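You operate a simulated robot arm through the tools that you are given. There is no shell and no other tool. Be economical: measure what you need, move in short steps, check, and stop when the job is done.

Carry out the task below with a simulated robot arm. There is one attempt and no reset: what you move stays moved.

Task
Set the spool on the peg, turn to the highest runout and dot the probe side.
Fine: 50 m is the peak; one crayon dot on top, crayon back.

Only the result counts: the job must be done as asked and must still hold three seconds after the hand-in. Knocking over, shifting, dropping, spilling or breaking anything else fails it.

Robot
A 7-joint arm with a two-finger parallel gripper, fixed in place. Base frame: the origin is at the foot of the arm, x ahead of it, y to its left, z up; the work surface is at about z = 800. Lengths are in mm, angles in rad, forces in N, time in s.
With the tool pointing down near the work surface it reaches from about 300 to 700 mm from the base axis. Its first joint turns from -1.152 to 1.152 rad. Payload 1.57 kg.
The tool frame sits at the grasp point between the pads (the TCP): z along the fingers, y along the line on which they close. The tips reach 30 mm beyond it. The gripper opens to 110 mm. The fingers are 24 mm wide and 12 mm thick; the gripper's body (48 by 112 mm) begins 78 mm behind the TCP.
Orientation is told as [roll, pitch, yaw] about the base's x, y, z axes, in that order, counted from this pose: with the fingers straight down and closing along the base's y, the tool's x points along the base's -x, its y along +y and its z along -z.

Tools
- The arm moves only by the tool drive_tool. Its argument "deltas" is a list of rows, each a list of 3 entries, a list of its own where there are three numbers: the shift along the tool's x, y, z in units of 200 mm (1.0 is 200 mm), then the turn, a rotation vector about the tool's x, y, z in units of 120 degrees (1.0 is 120 degrees), then the closure, from 0 (fully open) to 1 (shut). In form: [[[tx, ty, tz], [ax, ay, az], hand], ...]. A call has 1 to 8 rows; each row is the pose to reach, as a shift and turn from the pose commanded when the call began, along the tool's axes at that moment. A call with a number of a shift or a turn outside -1 to 1 is refused whole. Rows are played at 5 a second. More than 50 mm and 0.15 rad between two rows, or a gripper value outside its range, and nothing of the call is played. A pose out of reach is approached as far as the arm can. The call stops where the force on the tool passes 40 N (or 10 N more than at its start, if that is more) or the arm is blocked; 0.2 s more then pass. Each finger travels about 108 mm/s and halts on what it meets, pressing with about 42 N; the grip force reading is that of the motor and also rises with nothing between the fingers. The clock runs only during rows and for 0.2 s after the last one: add rows that repeat a pose to give the fingers time. It gives the time, the measured TCP pose, the force on the tool (base axes), the opening and the grip force at its end, in the units of the frame above (readings bear some noise), with the torque about the TCP (base axes, N m) and any sound that the robot's microphone picked up, and new pictures: "pictures" is both (left out), scene, wrist or none.
- Cameras (640 x 400 px; columns grow to the right, rows downward): "scene" is fixed at [183.9, -413.7, 1402.2]; the picture's right is [0.52, -0.85, 0.00], its down [-0.50, -0.30, -0.81] and it looks along [0.69, 0.42, -0.59] (base axes); focal length 274 px, centre (320, 200). "wrist" rides on the gripper at [70, 16, -141] in the tool frame; the picture's right is [-0.23, 0.97, 0.00], its down [-0.86, -0.20, -0.48] and it looks along [-0.47, -0.11, 0.88] (tool axes); focal length 222 px, centre (320, 200). There is no depth. A picture from a camera that has moved, and an enlarged one, comes with that camera's place and axes in the base frame and with its lens.
- close_up(camera, box): a new picture of the part [left, top, right, bottom] of that camera's present view, enlarged. No time passes.
- job_done(): hands the job in; it is judged then, once.

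Work in short steps. Places have to be worked out from the pictures, the camera data and where the tool is seen: move nearer, look again, correct. Check each grasp and each placing, and mend what went wrong. You have 120 turns and 200 pictures in all, those below and enlarged ones among them. Open the gripper and draw the arm clear of the work before you hand the job in, unless the task says otherwise; then end with one line.

The tools are called after "Call:" as name(argument=value, ...) on one line, values as JSON. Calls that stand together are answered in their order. drive_tool: Moves the arm, as the interface text tells. Its arguments: {"type":"object","properties":{"deltas":{"type":"array","items":{"type":"array"}},"pictures":{"type":"string","enum":["both","scene","wrist","none"]}},"required":["deltas"]} The other tools are called the same way: close_up (camera, box) takes an enlarged picture of a part of a camera's view; job_done () hands the job in.

At the start:

```text
t: 0.0
eef_pos: [360.8, -107.0, 1220.7]
orientation: [-0.001, 0.002, 0.0]
force: [-0.3, 0.0, -0.1]
moment: [-0.02, 0.0, 0.02]
grip_width: 109.8
finger_force: 0.1
```

scene: 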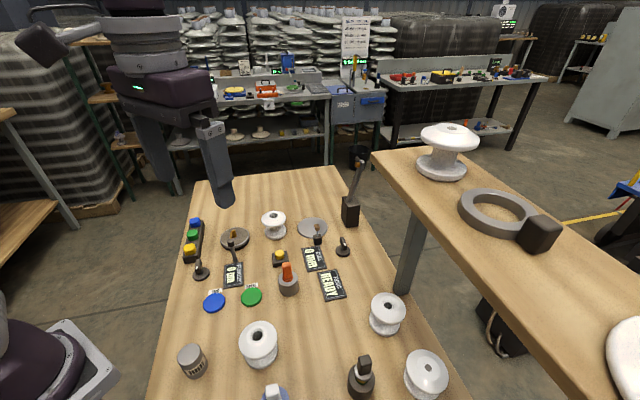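
wrist: 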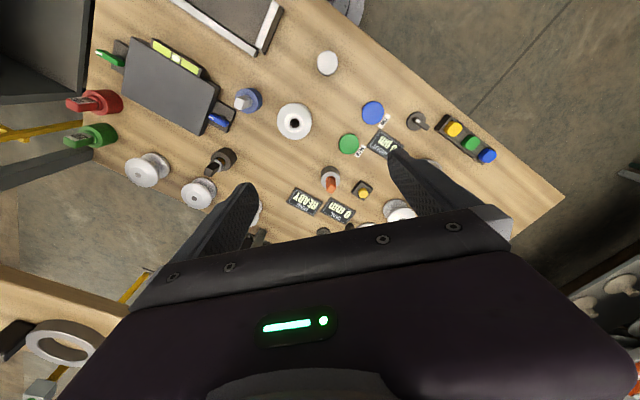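

I start by enlarging the bench to identify the parts.

Call:
close_up(camera="scene", box=[170, 200, 370, 325])

Call:
close_up(camera="scene", box=[150, 275, 450, 400])

Call:
close_up(camera="wrist", box=[60, 0, 560, 250])

```text
3.20 times, centred on (270, 262) of scene
camera zoom: at [183.9, -413.7, 1402.2], right [0.52, -0.85, 0.0], down [-0.5, -0.3, -0.81], along [0.69, 0.42, -0.59], focal length 875 px, centre (480, 0)
```

zoom: 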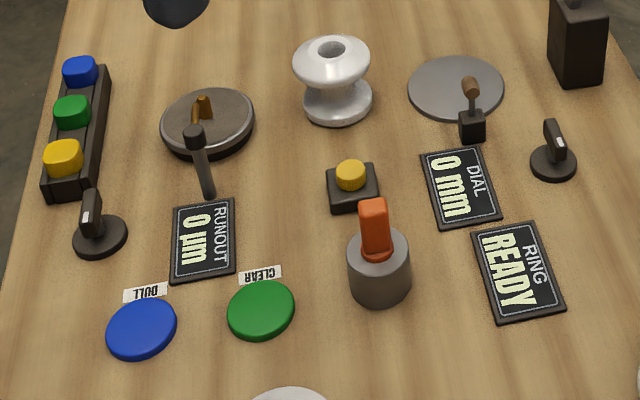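

```text
2.13 times, centred on (300, 338) of scene
camera zoom: at [183.9, -413.7, 1402.2], right [0.52, -0.85, 0.0], down [-0.5, -0.3, -0.81], along [0.69, 0.42, -0.59], focal length 584 px, centre (363, -93)
```

zoom: 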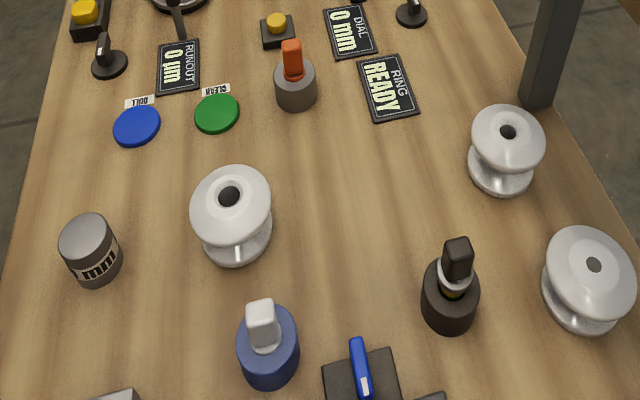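

```text
1.28 times, centred on (310, 125) of wrist
camera zoom: at [292.5, -91.0, 1363.5], right [0.23, 0.97, 0.0], down [0.86, -0.2, 0.48], along [0.47, -0.11, -0.88], focal length 284 px, centre (333, 296)
```

zoom: 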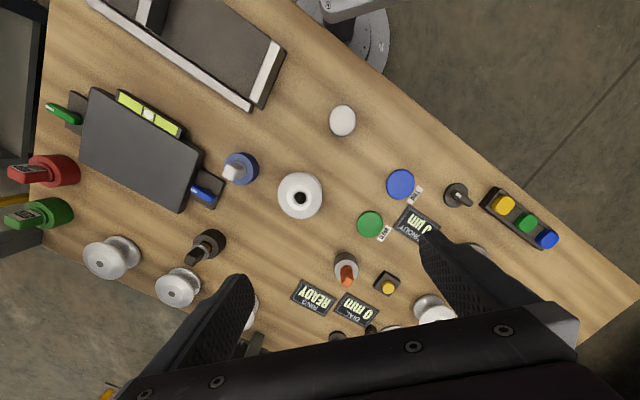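

I want the text on the wall sheets and the screens too, since these may explain the station.

Call:
close_up(camera="scene", box=[320, 5, 400, 95])

Call:
close_up(camera="scene", box=[160, 200, 260, 290])

Call:
close_up(camera="scene", box=[255, 190, 375, 310])

Call:
close_up(camera="wrist", box=[60, 20, 280, 220])

```text
4.44 times, centred on (360, 50) of scene
camera zoom: at [183.9, -413.7, 1402.2], right [0.52, -0.85, 0.0], down [-0.5, -0.3, -0.81], along [0.69, 0.42, -0.59], focal length 1216 px, centre (142, 867)
```

zoom: 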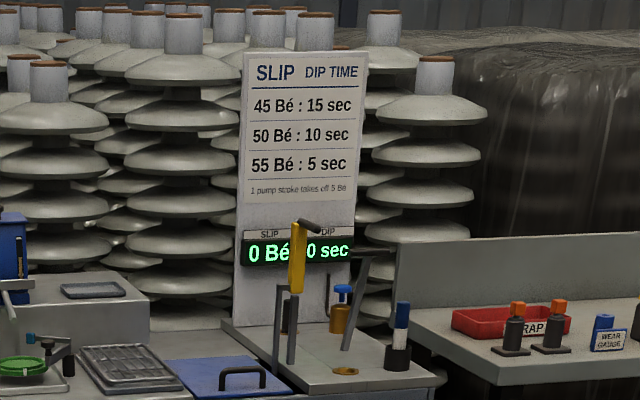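

```text
4.44 times, centred on (210, 245) of scene
camera zoom: at [183.9, -413.7, 1402.2], right [0.52, -0.85, 0.0], down [-0.5, -0.3, -0.81], along [0.69, 0.42, -0.59], focal length 1216 px, centre (809, 0)
```

zoom: 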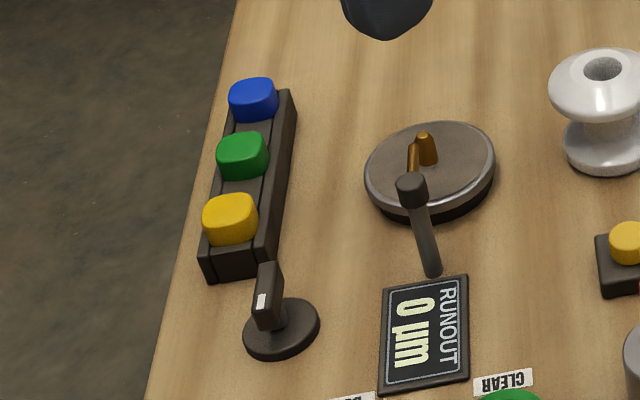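

```text
3.33 times, centred on (315, 250) of scene
camera zoom: at [183.9, -413.7, 1402.2], right [0.52, -0.85, 0.0], down [-0.5, -0.3, -0.81], along [0.69, 0.42, -0.59], focal length 912 px, centre (337, 33)
```

zoom: 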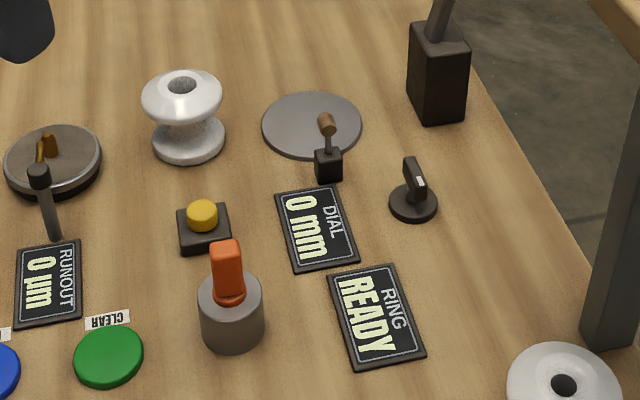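

```text
2.00 times, centred on (170, 120) of wrist
camera zoom: at [292.5, -91.0, 1363.5], right [0.23, 0.97, 0.0], down [0.86, -0.2, 0.48], along [0.47, -0.11, -0.88], focal length 444 px, centre (620, 360)
```

zoom: 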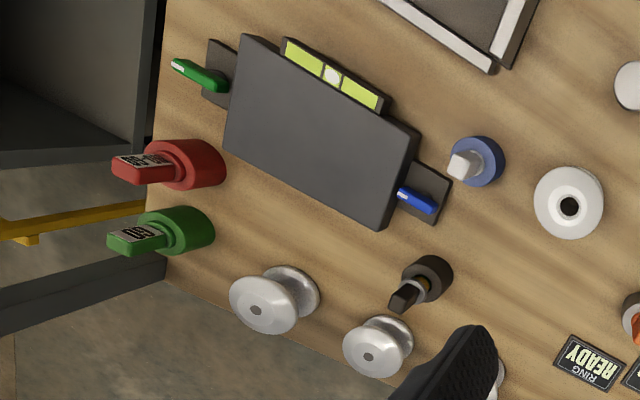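

The peg turntable with probe and RUNOUT display is near (559,112), and the nearby spool is near (651,41). I move above the area at a safe height for a closer look.

Call:
drive_tool(deltas=[[[-0.14, 0.11, 0.1], [0, 0, 0], 0], [[-0.28, 0.22, 0.2], [0, 0, 0], 0], [[-0.42, 0.33, 0.3], [0, 0, 0], 0], [[-0.56, 0.44, 0.4], [0, 0, 0], 0], [[-0.7, 0.55, 0.5], [0, 0, 0], 0], [[-0.84, 0.66, 0.6], [0, 0, 0], 0], [[-0.98, 0.75, 0.7], [0, 0, 0], 0]])

```text
t: 1.6
eef_pos: [558.0, 42.5, 1080.3]
orientation: [0.002, 0.0, 0.001]
force: [-0.1, 1.1, 0.6]
moment: [0.01, 0.03, 0.0]
grip_width: 110.2
finger_force: 0.1
camera wrist: at [489.3, 59.3, 1222.6], right [0.23, 0.97, 0.0], down [0.86, -0.2, 0.48], along [0.47, -0.11, -0.88], focal length 222 px, centre (320, 200)
```

scene: 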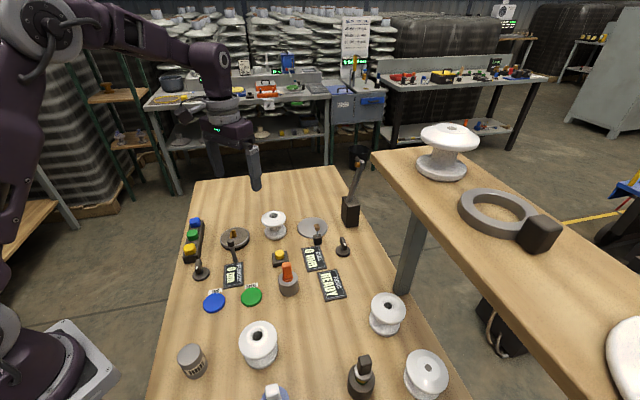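
wrist: 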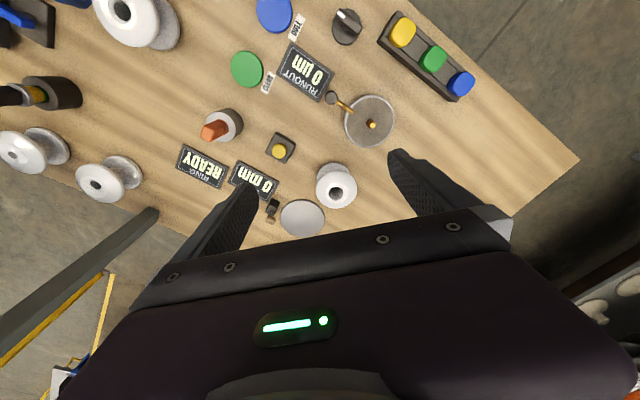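

Call:
close_up(camera="wrist", box=[300, 0, 500, 160])

Call:
close_up(camera="wrist", box=[160, 90, 380, 250])

Call:
close_up(camera="wrist", box=[0, 0, 240, 200])

```text
2.50 times, centred on (400, 80) of wrist
camera zoom: at [489.3, 59.3, 1222.6], right [0.23, 0.97, 0.0], down [0.86, -0.2, 0.48], along [0.47, -0.11, -0.88], focal length 555 px, centre (120, 500)
```

zoom: 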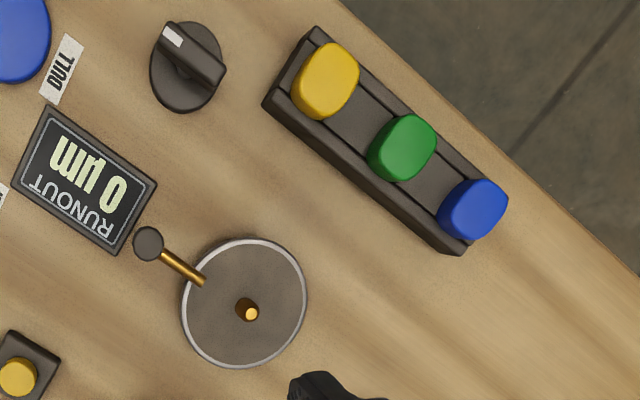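

```text
2.50 times, centred on (270, 170) of wrist
camera zoom: at [489.3, 59.3, 1222.6], right [0.23, 0.97, 0.0], down [0.86, -0.2, 0.48], along [0.47, -0.11, -0.88], focal length 555 px, centre (445, 275)
```

zoom: 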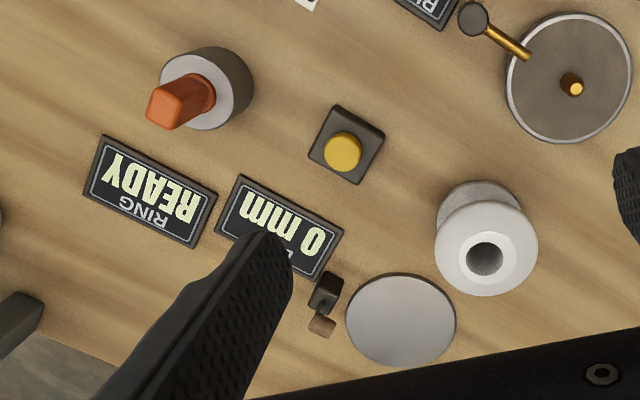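

```text
2.00 times, centred on (120, 100) of wrist
camera zoom: at [489.3, 59.3, 1222.6], right [0.23, 0.97, 0.0], down [0.86, -0.2, 0.48], along [0.47, -0.11, -0.88], focal length 444 px, centre (720, 400)
```

zoom: 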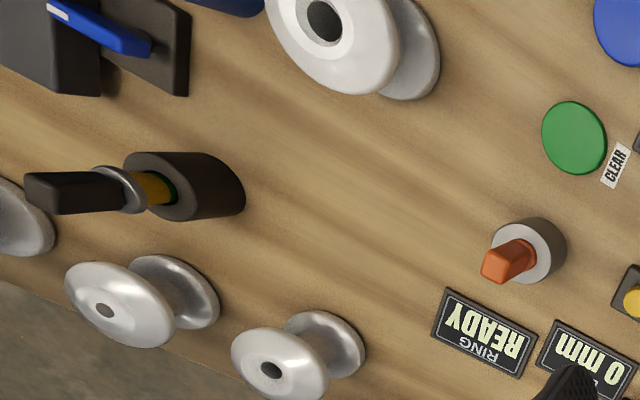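

The layout is clear enough, so I move lower over the turntable to get the peg, probe and knob geometry.

Call:
drive_tool(deltas=[[[0, 0.12, 0.2], [0, 0, 0], 0], [[0, 0.24, 0.4], [0, 0, 0], 0], [[0, 0.33, 0.5], [0, 0, 0], 0]], pictures="wrist")

Call:
close_up(camera="wrist", box=[210, 60, 410, 220])

Call:
close_up(camera="scene", box=[200, 200, 300, 270])

```text
t: 2.4
eef_pos: [557.8, 108.6, 980.5]
orientation: [0.0, 0.001, 0.0]
force: [-0.2, -0.5, 0.0]
moment: [-0.03, -0.01, 0.0]
grip_width: 110.0
finger_force: 0.0
camera wrist: at [488.9, 125.2, 1123.1], right [0.23, 0.97, 0.0], down [0.85, -0.2, 0.48], along [0.47, -0.11, -0.88], focal length 222 px, centre (320, 200)
```

wrist: 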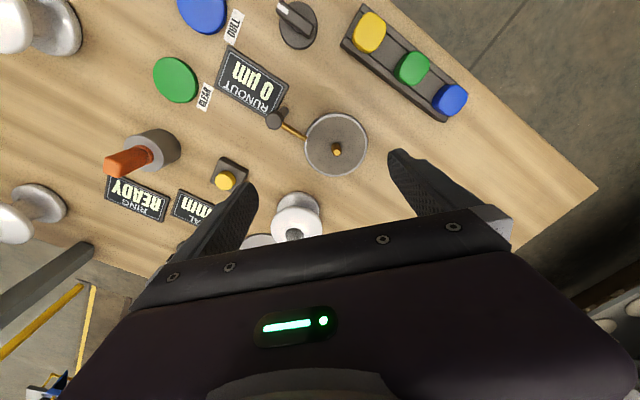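

```text
2.50 times, centred on (310, 140) of wrist
camera zoom: at [488.9, 125.2, 1123.1], right [0.23, 0.97, 0.0], down [0.85, -0.2, 0.48], along [0.47, -0.11, -0.88], focal length 555 px, centre (345, 350)
```

zoom: 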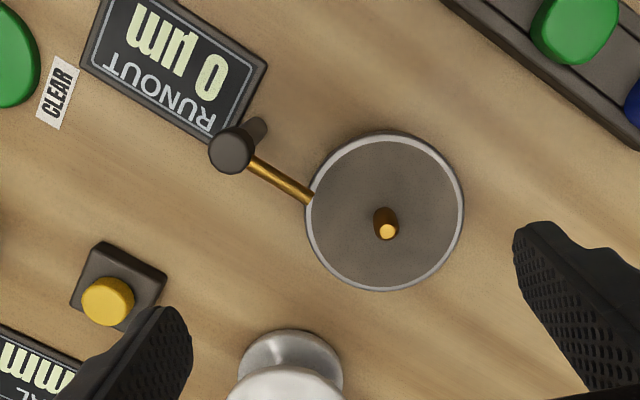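

```text
5.71 times, centred on (250, 235) of scene
camera zoom: at [183.9, -413.7, 1402.2], right [0.52, -0.85, 0.0], down [-0.5, -0.3, -0.81], along [0.69, 0.42, -0.59], focal length 1563 px, centre (720, 0)
```

zoom: 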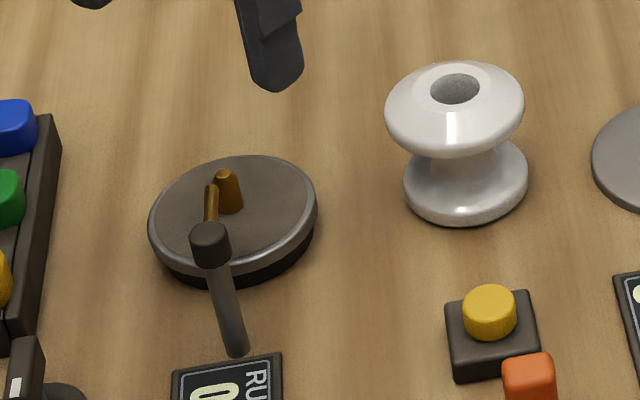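

The peg comes out near (572,127) with its disc top at z≈812, and the probe tip is on the (−x,−y) side at z≈872. The spool is near (668,45), about 70 mm tall. I move above the spool to refine that.

Call:
drive_tool(deltas=[[[-0.18, -0.11, 0], [0, 0, 0], 0], [[-0.36, -0.22, 0], [0, 0, 0], 0], [[-0.54, -0.315, 0], [0, 0, 0], 0], [[-0.54, -0.315, 0], [0, 0, 0], 0]])

Call:
close_up(camera="wrist", box=[240, 60, 400, 220])

```text
t: 3.4
eef_pos: [666.2, 43.6, 981.9]
orientation: [0.0, 0.002, 0.0]
force: [0.4, -0.3, 0.3]
moment: [-0.01, -0.04, 0.0]
grip_width: 110.1
finger_force: 0.0
camera wrist: at [596.1, 60.0, 1123.3], right [0.23, 0.97, 0.0], down [0.86, -0.2, 0.48], along [0.47, -0.11, -0.88], focal length 222 px, centre (320, 200)
```

scene: 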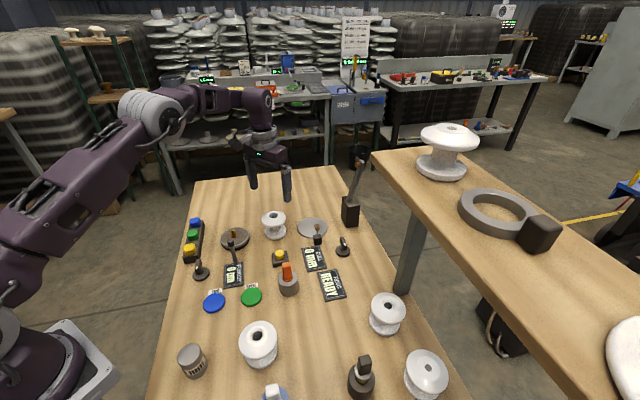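
wrist: 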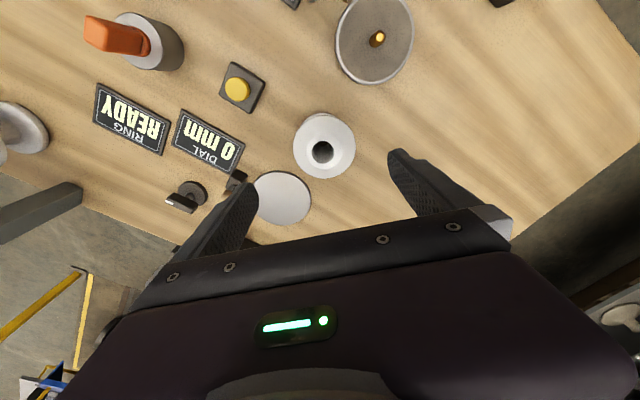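

```text
2.50 times, centred on (320, 140) of wrist
camera zoom: at [596.1, 60.0, 1123.3], right [0.23, 0.97, 0.0], down [0.86, -0.2, 0.48], along [0.47, -0.11, -0.88], focal length 555 px, centre (320, 350)
```

zoom: 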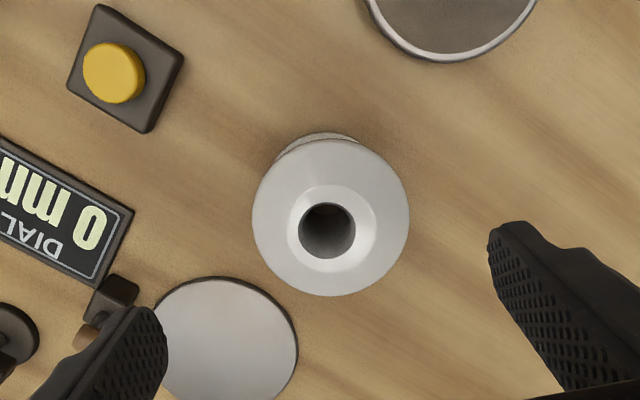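

The spool bore is at (670.6, 45.8), top at z≈870 and flange Ø≈75. I descend straddling the upper flange.

Call:
drive_tool(deltas=[[[-0.022, 0.011, 0.2], [0, 0, 0], 0], [[-0.022, 0.011, 0.4], [0, 0, 0], 0], [[-0.022, 0.011, 0.55], [0, 0, 0], 0], [[-0.022, 0.011, 0.62], [0, 0, 0], 0], [[-0.022, 0.011, 0.62], [0, 0, 0], 0]])

Call:
close_up(camera="scene", box=[220, 170, 340, 260])

```text
t: 4.6
eef_pos: [669.1, 48.1, 856.6]
orientation: [-0.002, -0.001, -0.002]
force: [0.2, -0.1, 0.5]
moment: [-0.01, 0.02, -0.03]
grip_width: 110.0
finger_force: 0.0
camera wrist: at [600.4, 63.9, 999.2], right [0.23, 0.97, 0.0], down [0.86, -0.2, 0.48], along [0.47, -0.11, -0.88], focal length 222 px, centre (320, 200)
```

scene: 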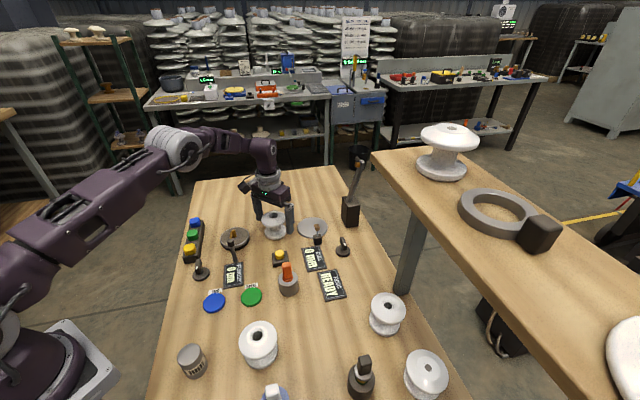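
wrist: 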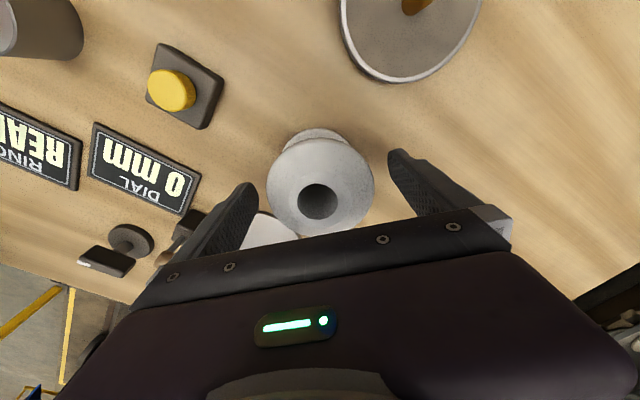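

```text
4.44 times, centred on (280, 215) of scene
camera zoom: at [183.9, -413.7, 1402.2], right [0.52, -0.85, 0.0], down [-0.5, -0.3, -0.81], along [0.69, 0.42, -0.59], focal length 1216 px, centre (498, 133)
```

zoom: 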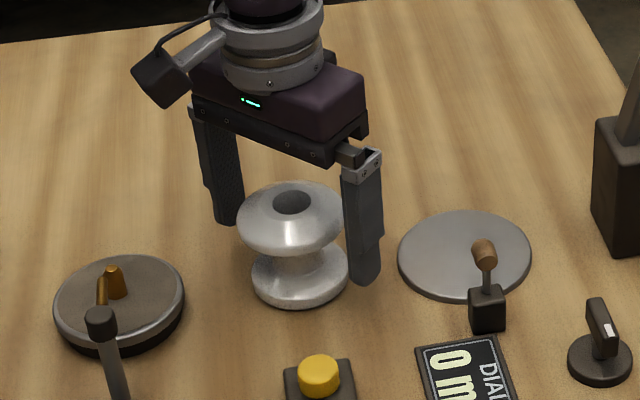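

Spool is centred between the fingers. I close.

Call:
drive_tool(deltas=[[[0, 0, 0], [0, 0, 0], 0.5], [[0, 0, 0], [0, 0, 0], 1], [[0, 0, 0], [0, 0, 0], 1], [[0, 0, 0], [0, 0, 0], 1]], pictures="none")

```text
t: 5.6
eef_pos: [669.1, 48.2, 856.8]
orientation: [0.001, 0.0, 0.0]
force: [0.4, 2.0, 0.4]
moment: [0.1, -0.08, 0.01]
grip_width: 68.0
finger_force: 42.3
```

Gripped at 68 mm. I lift about 75 mm.

Call:
drive_tool(deltas=[[[0, 0, -0.05], [0, 0, 0], 1], [[0, 0, -0.2], [0, 0, 0], 1], [[0, 0, -0.4], [0, 0, 0], 1], [[0, 0, -0.4], [0, 0, 0], 1]])

Call:
close_up(camera="scene", box=[200, 150, 320, 260])

```text
t: 6.6
eef_pos: [669.2, 47.3, 936.8]
orientation: [-0.001, 0.0, 0.0]
force: [-0.9, -0.4, 0.9]
moment: [0.02, -0.03, 0.0]
grip_width: 0.3
finger_force: 21.0
camera wrist: at [600.7, 64.2, 1079.6], right [0.23, 0.97, 0.0], down [0.86, -0.2, 0.48], along [0.47, -0.11, -0.88], focal length 222 px, centre (320, 200)
```

scene: 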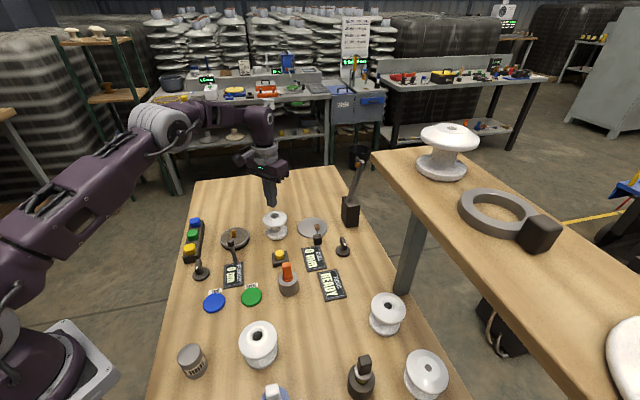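
wrist: 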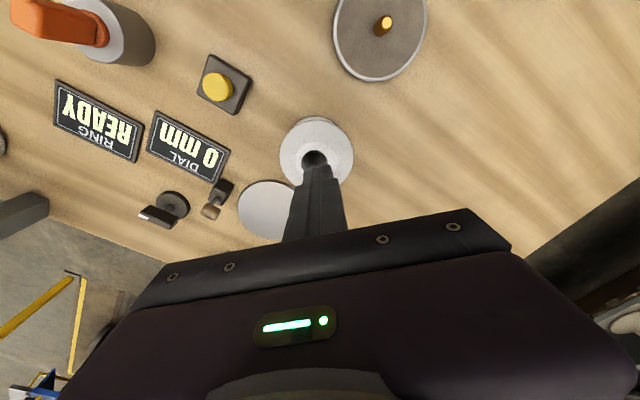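

```text
3.64 times, centred on (260, 205) of scene
camera zoom: at [183.9, -413.7, 1402.2], right [0.52, -0.85, 0.0], down [-0.5, -0.3, -0.81], along [0.69, 0.42, -0.59], focal length 995 px, centre (538, 182)
```

zoom: 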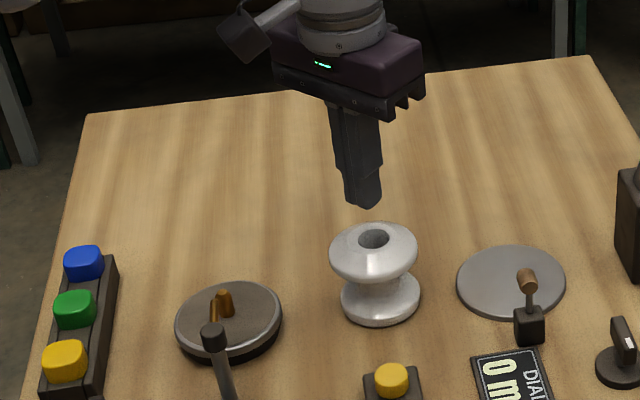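

The spool slipped out and stands upright where it was. I reopen and take a lower grip, then look at the contact before lifting slowly.

Call:
drive_tool(deltas=[[[0, 0, 0], [0, 0, 0], 0], [[0, 0, 0], [0, 0, 0], 0], [[0, 0, 0], [0, 0, 0], 0], [[0, -0.005, 0.15], [0, 0, 0], 0], [[0, -0.005, 0.3], [0, 0, 0], 0], [[0, -0.005, 0.42], [0, 0, 0], 0], [[0, -0.005, 0.475], [0, 0, 0], 0], [[0, -0.005, 0.475], [0, 0, 0], 0]])

Call:
close_up(camera="wrist", box=[220, 110, 420, 240])

Call:
close_up(camera="scene", box=[240, 180, 310, 250])

```text
t: 8.4
eef_pos: [669.1, 46.7, 841.5]
orientation: [-0.001, 0.002, -0.002]
force: [-0.2, -0.2, 0.4]
moment: [0.0, -0.03, 0.04]
grip_width: 110.1
finger_force: 0.1
camera wrist: at [600.7, 63.4, 984.1], right [0.23, 0.97, 0.0], down [0.86, -0.2, 0.48], along [0.47, -0.11, -0.88], focal length 222 px, centre (320, 200)
```

scene: 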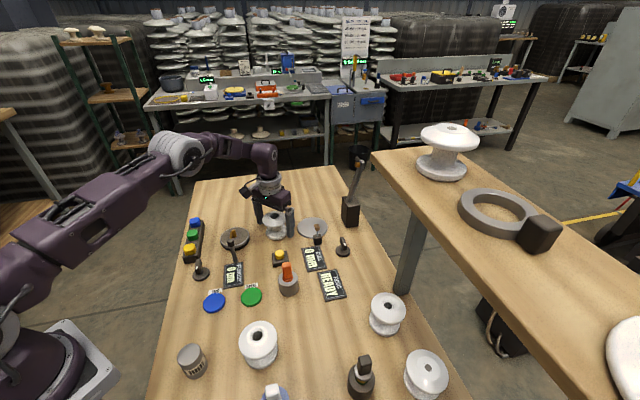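
wrist: 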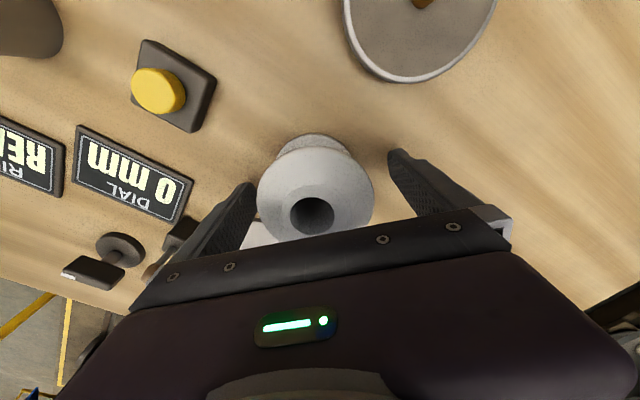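

```text
3.08 times, centred on (320, 175) of wrist
camera zoom: at [600.7, 63.4, 984.1], right [0.23, 0.97, 0.0], down [0.86, -0.2, 0.48], along [0.47, -0.11, -0.88], focal length 684 px, centre (320, 277)
```

zoom: 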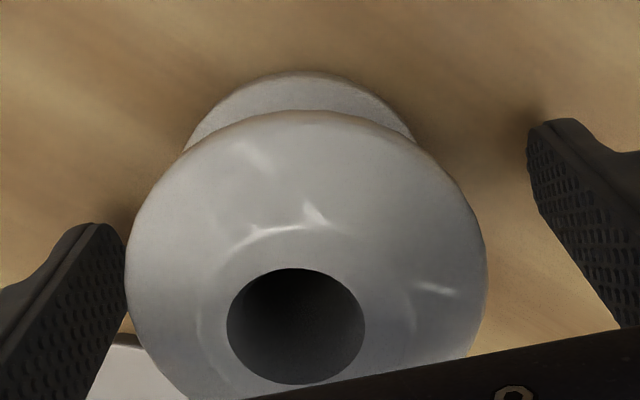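

```text
5.71 times, centred on (275, 215) of scene
camera zoom: at [183.9, -413.7, 1402.2], right [0.52, -0.85, 0.0], down [-0.5, -0.3, -0.81], along [0.69, 0.42, -0.59], focal length 1563 px, centre (577, 114)
```

zoom: 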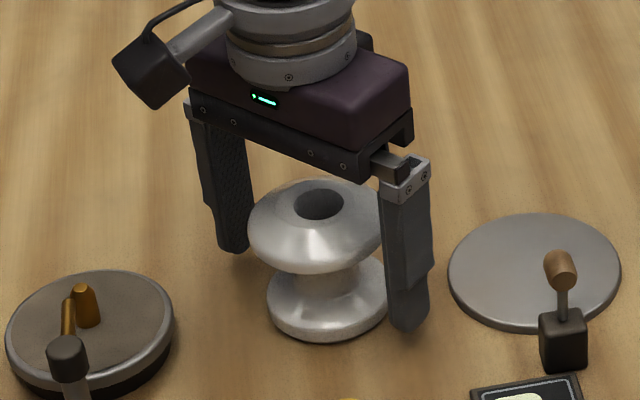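

The spool shifted about 4 mm in −y, so I recentre and close at this lower height.

Call:
drive_tool(deltas=[[[-0.01, -0.022, 0], [0, 0, 0], 0], [[-0.01, -0.022, 0], [0, 0, 0], 0.5], [[-0.01, -0.022, 0], [0, 0, 0], 1], [[-0.01, -0.022, 0], [0, 0, 0], 1], [[-0.01, -0.022, 0], [0, 0, 0], 1]], pictures="wrist")

Call:
close_up(camera="scene", box=[240, 180, 310, 250])

```text
t: 9.6
eef_pos: [673.3, 41.0, 843.5]
orientation: [0.0, -0.004, -0.001]
force: [0.4, -5.2, 8.8]
moment: [-0.68, -0.03, 0.07]
grip_width: 68.3
finger_force: 41.7
camera wrist: at [602.9, 58.1, 984.9], right [0.23, 0.97, 0.0], down [0.85, -0.2, 0.48], along [0.47, -0.11, -0.88], focal length 222 px, centre (320, 200)
```

wrist: 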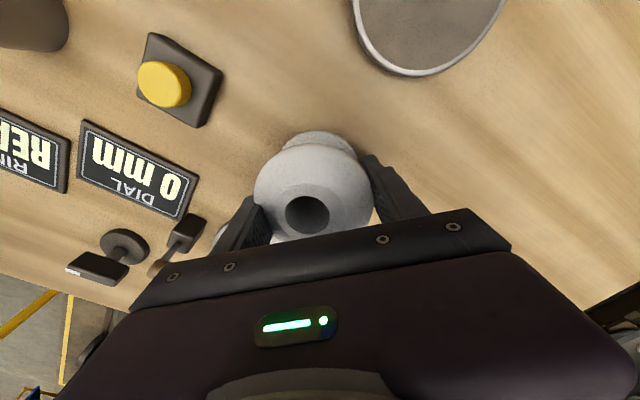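

```text
5.71 times, centred on (275, 215) of scene
camera zoom: at [183.7, -413.8, 1402.2], right [0.52, -0.85, 0.0], down [-0.5, -0.3, -0.81], along [0.69, 0.42, -0.59], focal length 1563 px, centre (577, 114)
```

zoom: 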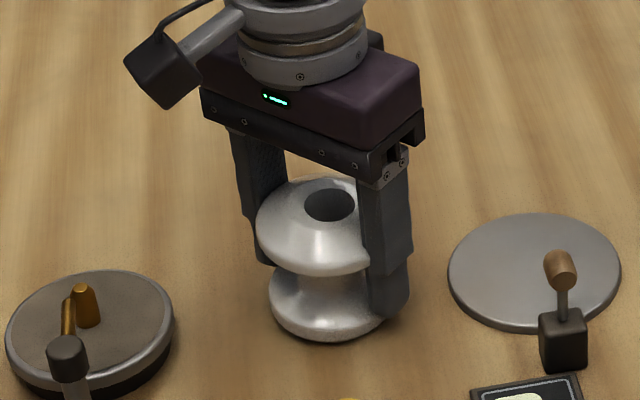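

The grip is asymmetric: the bore sits off the tool axis and there is a moment, so the spool is tilted. I open and re-measure before trying again.

Call:
drive_tool(deltas=[[[0, 0, 0], [0, 0, 0], 0.7], [[0, 0, 0], [0, 0, 0], 0.3], [[0, 0, 0], [0, 0, 0], 0], [[0, 0, 0], [0, 0, 0], 0]], pictures="wrist")

Call:
close_up(camera="scene", box=[240, 180, 310, 250])

Call:
close_up(camera="wrist", box=[220, 110, 420, 240])

```text
t: 10.6
eef_pos: [670.5, 42.3, 841.5]
orientation: [0.0, -0.001, 0.0]
force: [-0.8, 0.7, 0.6]
moment: [0.02, 0.01, 0.01]
grip_width: 110.2
finger_force: 0.1
camera wrist: at [602.8, 58.9, 984.4], right [0.23, 0.97, 0.0], down [0.86, -0.2, 0.48], along [0.47, -0.11, -0.88], focal length 222 px, centre (320, 200)
```

wrist: 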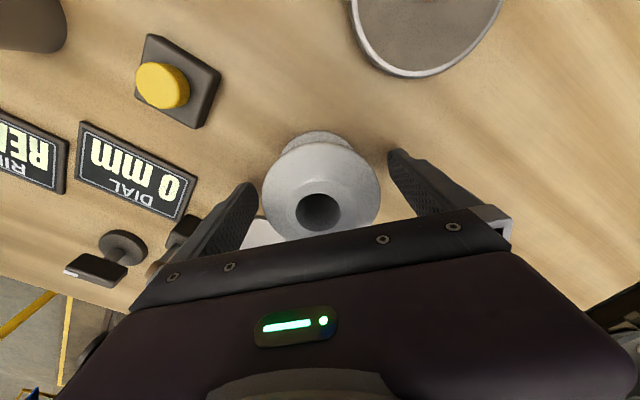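

```text
5.71 times, centred on (275, 215) of scene
camera zoom: at [183.9, -413.7, 1402.2], right [0.52, -0.85, 0.0], down [-0.5, -0.3, -0.81], along [0.69, 0.42, -0.59], focal length 1563 px, centre (577, 114)
```

zoom: 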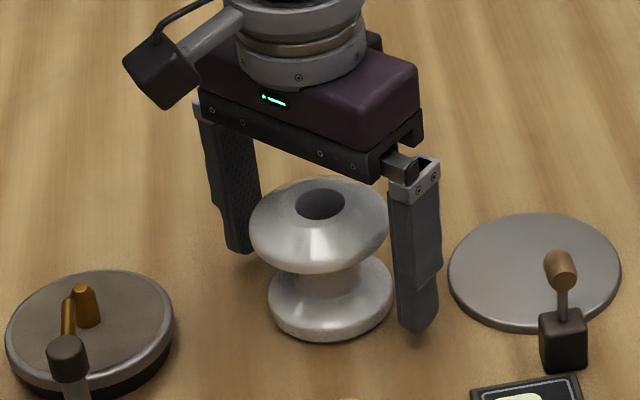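

```text
3.08 times, centred on (320, 175) of wrist
camera zoom: at [602.8, 58.9, 984.4], right [0.23, 0.97, 0.0], down [0.86, -0.2, 0.48], along [0.47, -0.11, -0.88], focal length 684 px, centre (320, 277)
```

zoom: 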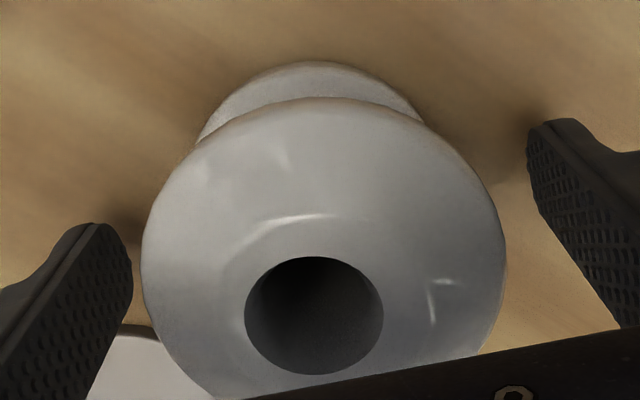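

The spool is upright and centred within 1.5 mm. I raise slightly to z≈850 and close slowly so it isn't tipped.

Call:
drive_tool(deltas=[[[0, -0.006, -0.045], [0, 0, 0], 0.25], [[0, -0.006, -0.045], [0, 0, 0], 0.3], [[0, -0.006, -0.045], [0, 0, 0], 0.33], [[0, -0.006, -0.045], [0, 0, 0], 0.36], [[0, -0.006, -0.045], [0, 0, 0], 0.39], [[0, -0.006, -0.045], [0, 0, 0], 0.45], [[0, -0.006, -0.045], [0, 0, 0], 0.7], [[0, -0.006, -0.045], [0, 0, 0], 1]], pictures="wrist")

Call:
close_up(camera="wrist", box=[220, 110, 420, 240])

Call:
close_up(camera="scene", box=[240, 180, 310, 250])

```text
t: 12.4
eef_pos: [670.9, 42.7, 851.3]
orientation: [-0.002, -0.001, 0.0]
force: [1.7, 1.9, 2.1]
moment: [0.01, 0.03, 0.0]
grip_width: 68.5
finger_force: 41.6
camera wrist: at [603.0, 57.6, 993.5], right [0.23, 0.97, 0.0], down [0.85, -0.2, 0.48], along [0.47, -0.11, -0.88], focal length 222 px, centre (320, 200)
```

wrist: 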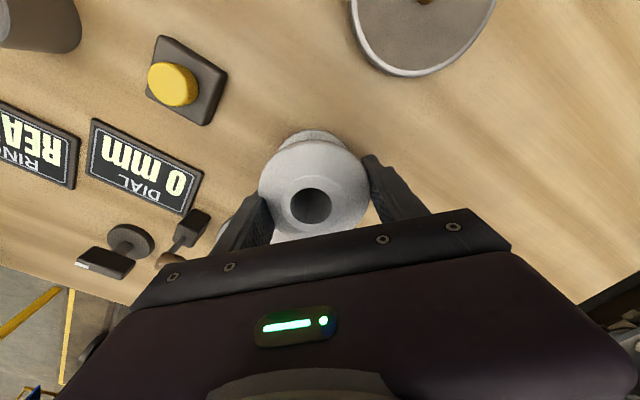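

```text
3.08 times, centred on (320, 175) of wrist
camera zoom: at [603.0, 57.6, 993.5], right [0.23, 0.97, 0.0], down [0.85, -0.2, 0.48], along [0.47, -0.11, -0.88], focal length 684 px, centre (320, 277)
```

zoom: 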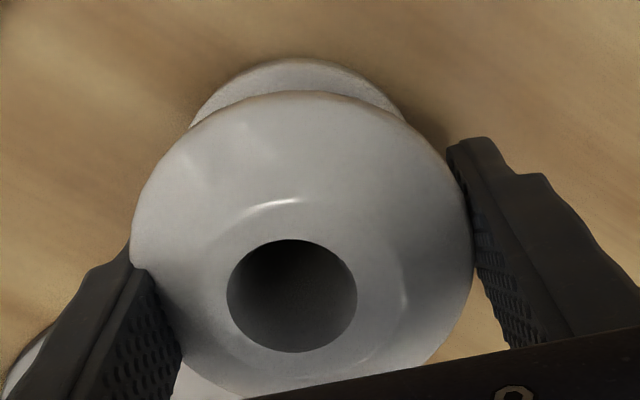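

```text
5.71 times, centred on (275, 215) of scene
camera zoom: at [183.9, -413.7, 1402.2], right [0.52, -0.85, 0.0], down [-0.5, -0.3, -0.81], along [0.69, 0.42, -0.59], focal length 1563 px, centre (577, 114)
```

zoom: 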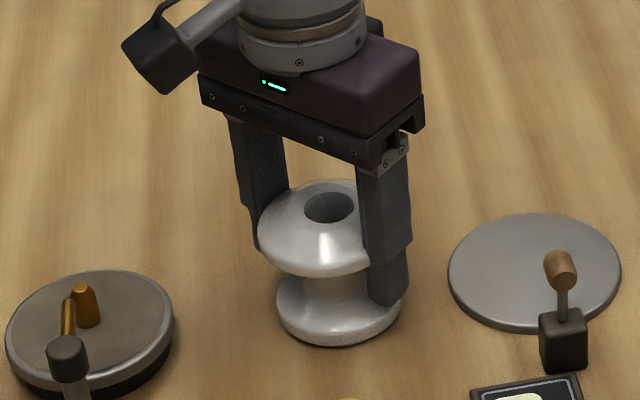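

The fingers move independently, so the spool is held about 5 mm toward −y, upright and with no moment. I test with a slow 10 mm lift.

Call:
drive_tool(deltas=[[[0, 0, -0.01], [0, 0, 0], 1], [[0, 0, -0.02], [0, 0, 0], 1], [[0, 0, -0.035], [0, 0, 0], 1], [[0, 0, -0.05], [0, 0, 0], 1], [[0, 0, -0.05], [0, 0, 0], 1]], pictures="wrist")

Call:
close_up(camera="scene", box=[240, 180, 310, 250])

```text
t: 13.6
eef_pos: [671.5, 42.0, 860.6]
orientation: [0.0, 0.0, 0.0]
force: [-0.1, -0.8, -4.3]
moment: [-0.01, -0.03, -0.03]
grip_width: 68.4
finger_force: 41.9
camera wrist: at [602.8, 57.5, 1003.3], right [0.23, 0.97, 0.0], down [0.86, -0.2, 0.48], along [0.47, -0.11, -0.88], focal length 222 px, centre (320, 200)
```

wrist: 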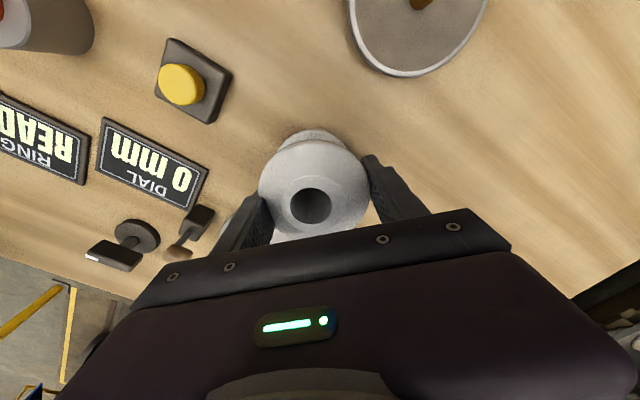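

```text
5.71 times, centred on (275, 215) of scene
camera zoom: at [184.0, -413.7, 1402.2], right [0.52, -0.85, 0.0], down [-0.5, -0.3, -0.81], along [0.69, 0.42, -0.59], focal length 1563 px, centre (577, 114)
```

zoom: 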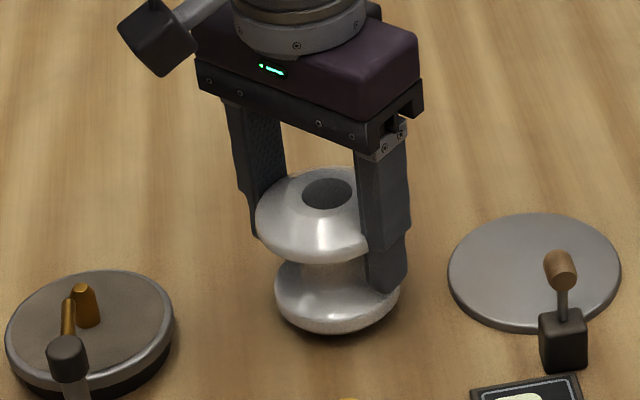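

It holds (≈4.5 N). I raise it to clear the probe post, gently.

Call:
drive_tool(deltas=[[[0, 0, -0.04], [0, 0, 0], 1], [[0, 0, -0.1], [0, 0, 0], 1], [[0, 0, -0.17], [0, 0, 0], 1], [[0, 0, -0.25], [0, 0, 0], 1], [[0, 0, -0.33], [0, 0, 0], 1], [[0, 0, -0.41], [0, 0, 0], 1], [[0, 0, -0.48], [0, 0, 0], 1], [[0, 0, -0.52], [0, 0, 0], 1]], pictures="wrist")

Call:
close_up(camera="wrist", box=[220, 110, 420, 240])

```text
t: 15.4
eef_pos: [671.9, 42.1, 965.6]
orientation: [-0.002, -0.001, 0.002]
force: [0.0, 0.5, -3.9]
moment: [0.0, -0.01, -0.03]
grip_width: 68.1
finger_force: 42.0
camera wrist: at [602.6, 58.0, 1107.8], right [0.23, 0.97, 0.0], down [0.86, -0.2, 0.48], along [0.47, -0.11, -0.88], focal length 222 px, centre (320, 200)
```

wrist: 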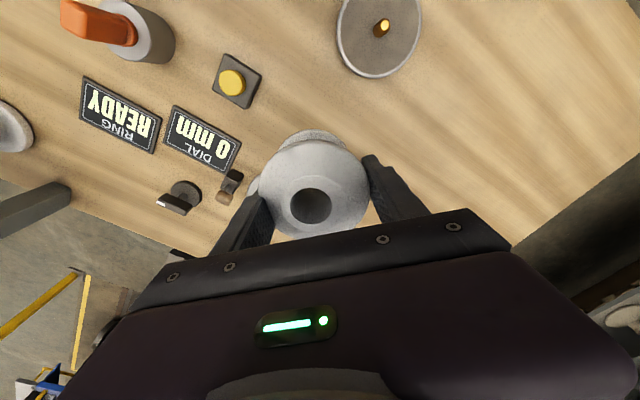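

```text
3.08 times, centred on (320, 175) of wrist
camera zoom: at [602.6, 58.0, 1107.8], right [0.23, 0.97, 0.0], down [0.86, -0.2, 0.48], along [0.47, -0.11, -0.88], focal length 684 px, centre (320, 277)
```

zoom: 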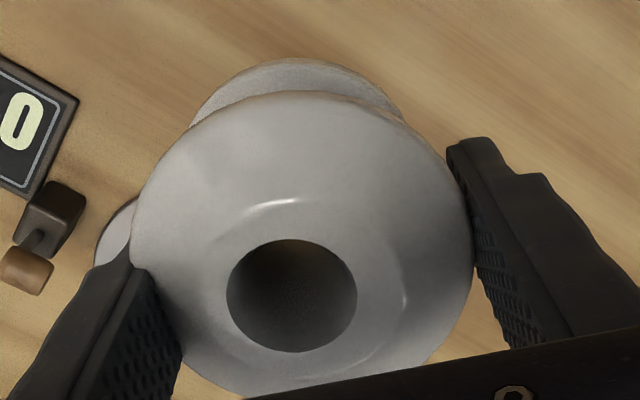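

The spool centre is about (−1.8,−6) mm from the TCP and the peg is near (572.5,127). I carry it high to just above the peg.

Call:
drive_tool(deltas=[[[0.04, 0.037, 0], [0, 0, 0], 1], [[0.1, 0.093, 0], [0, 0, 0], 1], [[0.18, 0.167, 0], [0, 0, 0], 1], [[0.26, 0.242, 0], [0, 0, 0], 1], [[0.34, 0.316, 0], [0, 0, 0], 1], [[0.42, 0.39, 0], [0, 0, 0], 1], [[0.47, 0.437, 0], [0, 0, 0], 1], [[0.488, 0.4545, 0], [0, 0, 0], 1]])

Call:
close_up(camera="wrist", box=[220, 90, 420, 240])

Call:
close_up(camera="scene", box=[190, 160, 290, 290])

```text
t: 17.2
eef_pos: [575.0, 132.6, 965.4]
orientation: [0.0, 0.0, 0.0]
force: [-0.4, 0.3, -4.0]
moment: [0.0, 0.0, -0.01]
grip_width: 68.3
finger_force: 42.1
camera wrist: at [505.4, 148.6, 1107.5], right [0.23, 0.97, 0.0], down [0.86, -0.2, 0.48], along [0.47, -0.11, -0.88], focal length 222 px, centre (320, 200)
```

scene: 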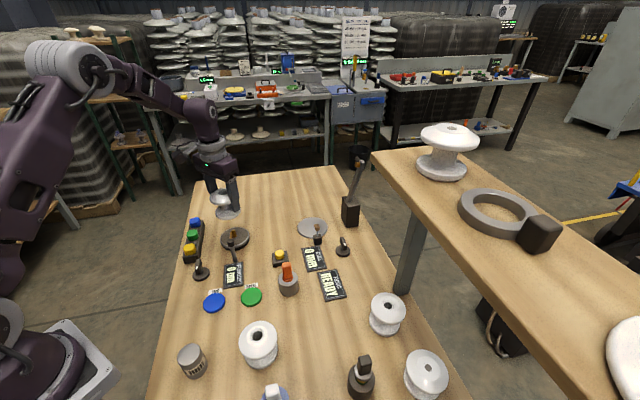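
wrist: 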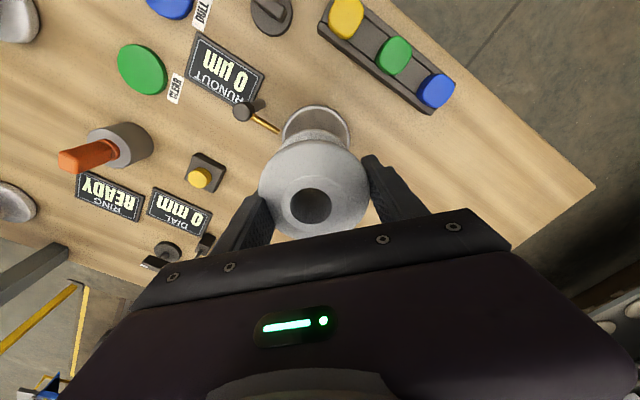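

```text
2.67 times, centred on (320, 165) of wrist
camera zoom: at [505.4, 148.6, 1107.5], right [0.23, 0.97, 0.0], down [0.86, -0.2, 0.48], along [0.47, -0.11, -0.88], focal length 592 px, centre (320, 293)
```

zoom: 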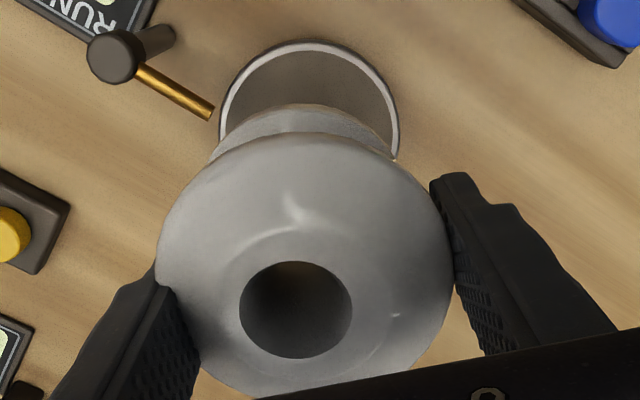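

```text
3.08 times, centred on (240, 225) of scene
camera zoom: at [184.0, -413.7, 1402.2], right [0.52, -0.85, 0.0], down [-0.5, -0.3, -0.81], along [0.69, 0.42, -0.59], focal length 842 px, centre (566, 123)
```

zoom: 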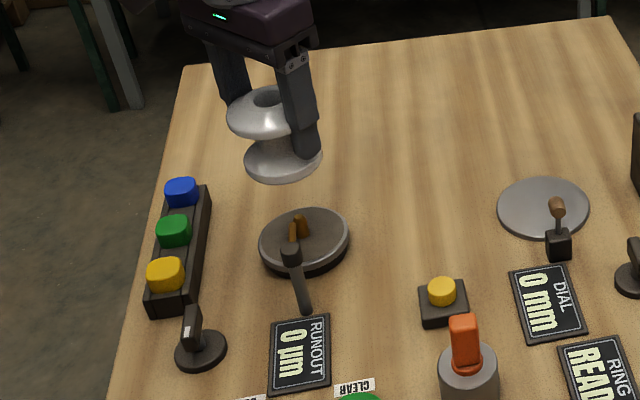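

Lateral alignment matches the disc. I descend until the bore just starts over the peg, watching force.

Call:
drive_tool(deltas=[[[0.006, 0, 0.06], [0, 0, 0], 1], [[0.006, 0, 0.13], [0, 0, 0], 1], [[0.006, 0, 0.2], [0, 0, 0], 1], [[0.006, 0, 0.26], [0, 0, 0], 1], [[0.006, 0, 0.32], [0, 0, 0], 1], [[0.006, 0, 0.37], [0, 0, 0], 1]], pictures="wrist")

Call:
close_up(camera="wrist", box=[220, 90, 420, 240])

Call:
close_up(camera="scene", box=[190, 180, 280, 270])

```text
t: 18.6
eef_pos: [573.8, 132.0, 891.4]
orientation: [0.002, 0.0, 0.001]
force: [-0.1, -0.1, -3.4]
moment: [0.01, -0.02, 0.03]
grip_width: 68.3
finger_force: 41.9
camera wrist: at [504.2, 148.2, 1033.5], right [0.23, 0.97, 0.0], down [0.85, -0.2, 0.48], along [0.47, -0.11, -0.88], focal length 222 px, centre (320, 200)
```

wrist: 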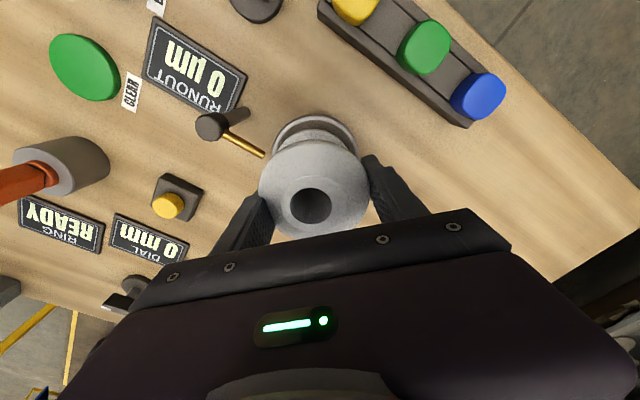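

```text
2.67 times, centred on (320, 165) of wrist
camera zoom: at [504.2, 148.2, 1033.5], right [0.23, 0.97, 0.0], down [0.85, -0.2, 0.48], along [0.47, -0.11, -0.88], focal length 592 px, centre (320, 293)
```

zoom: 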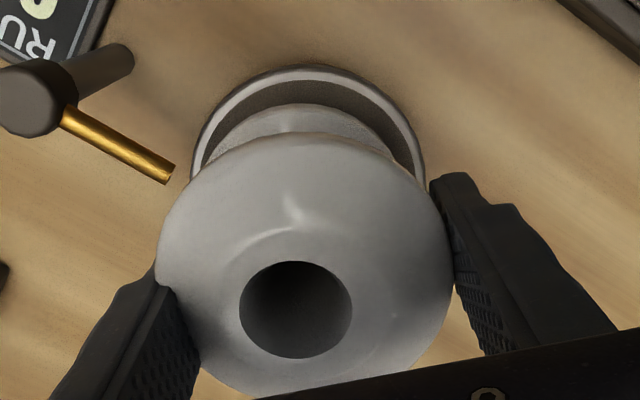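

```text
4.44 times, centred on (235, 225) of scene
camera zoom: at [184.0, -413.7, 1402.2], right [0.52, -0.85, 0.0], down [-0.5, -0.3, -0.81], along [0.69, 0.42, -0.59], focal length 1216 px, centre (698, 89)
```

zoom: 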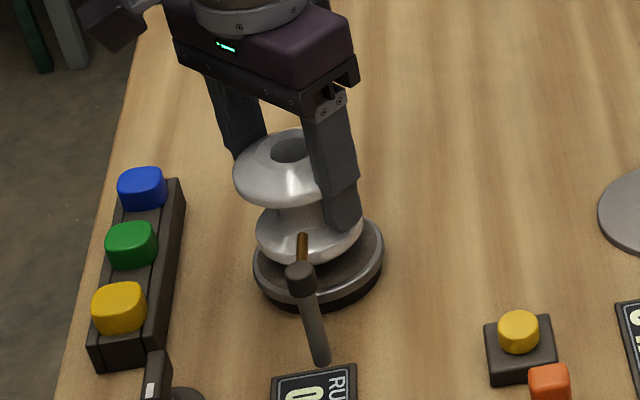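

Concentric with the disc and clear of the stylus. I continue down in small steps to seating.

Call:
drive_tool(deltas=[[[0, 0, 0.03], [0, 0, 0], 1], [[0, 0, 0.06], [0, 0, 0], 1], [[0, 0, 0.09], [0, 0, 0], 1], [[0, 0, 0.11], [0, 0, 0], 1], [[0, 0, 0.12], [0, 0, 0], 1]], pictures="wrist")

Call:
close_up(camera="scene", box=[190, 180, 280, 270])

```text
t: 19.8
eef_pos: [574.5, 132.3, 871.5]
orientation: [0.002, -0.003, 0.001]
force: [-4.2, 0.0, 11.0]
moment: [0.14, 0.25, 0.02]
grip_width: 68.0
finger_force: 41.7
stopped in row 5: the force on the tool passed its limit (the readings are from after the stop); the commanded pose is now the measured one
camera wrist: at [505.0, 148.9, 1013.5], right [0.23, 0.97, 0.0], down [0.85, -0.2, 0.48], along [0.47, -0.11, -0.88], focal length 222 px, centre (320, 200)
```

wrist: 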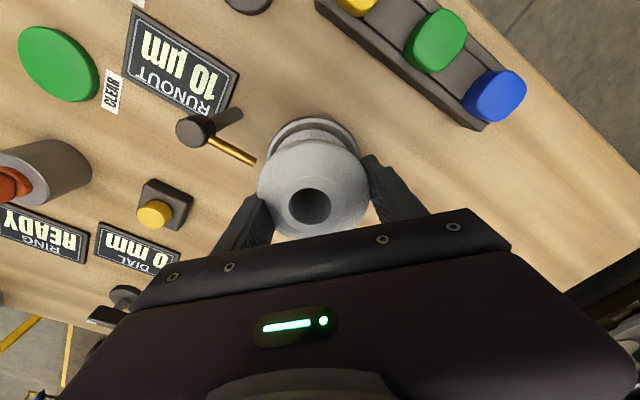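

```text
4.44 times, centred on (235, 225) of scene
camera zoom: at [183.7, -413.8, 1402.2], right [0.52, -0.85, 0.0], down [-0.5, -0.3, -0.81], along [0.69, 0.42, -0.59], focal length 1216 px, centre (698, 89)
```

zoom: 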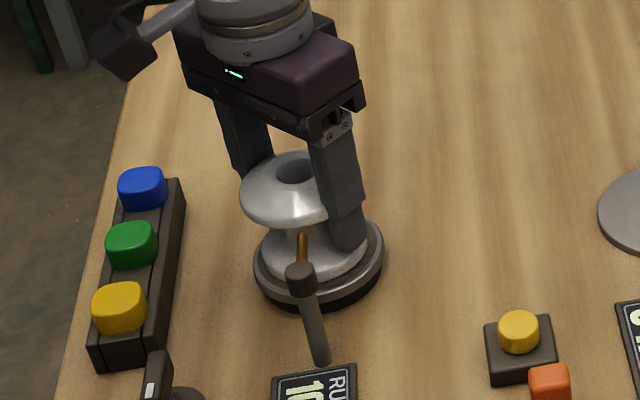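

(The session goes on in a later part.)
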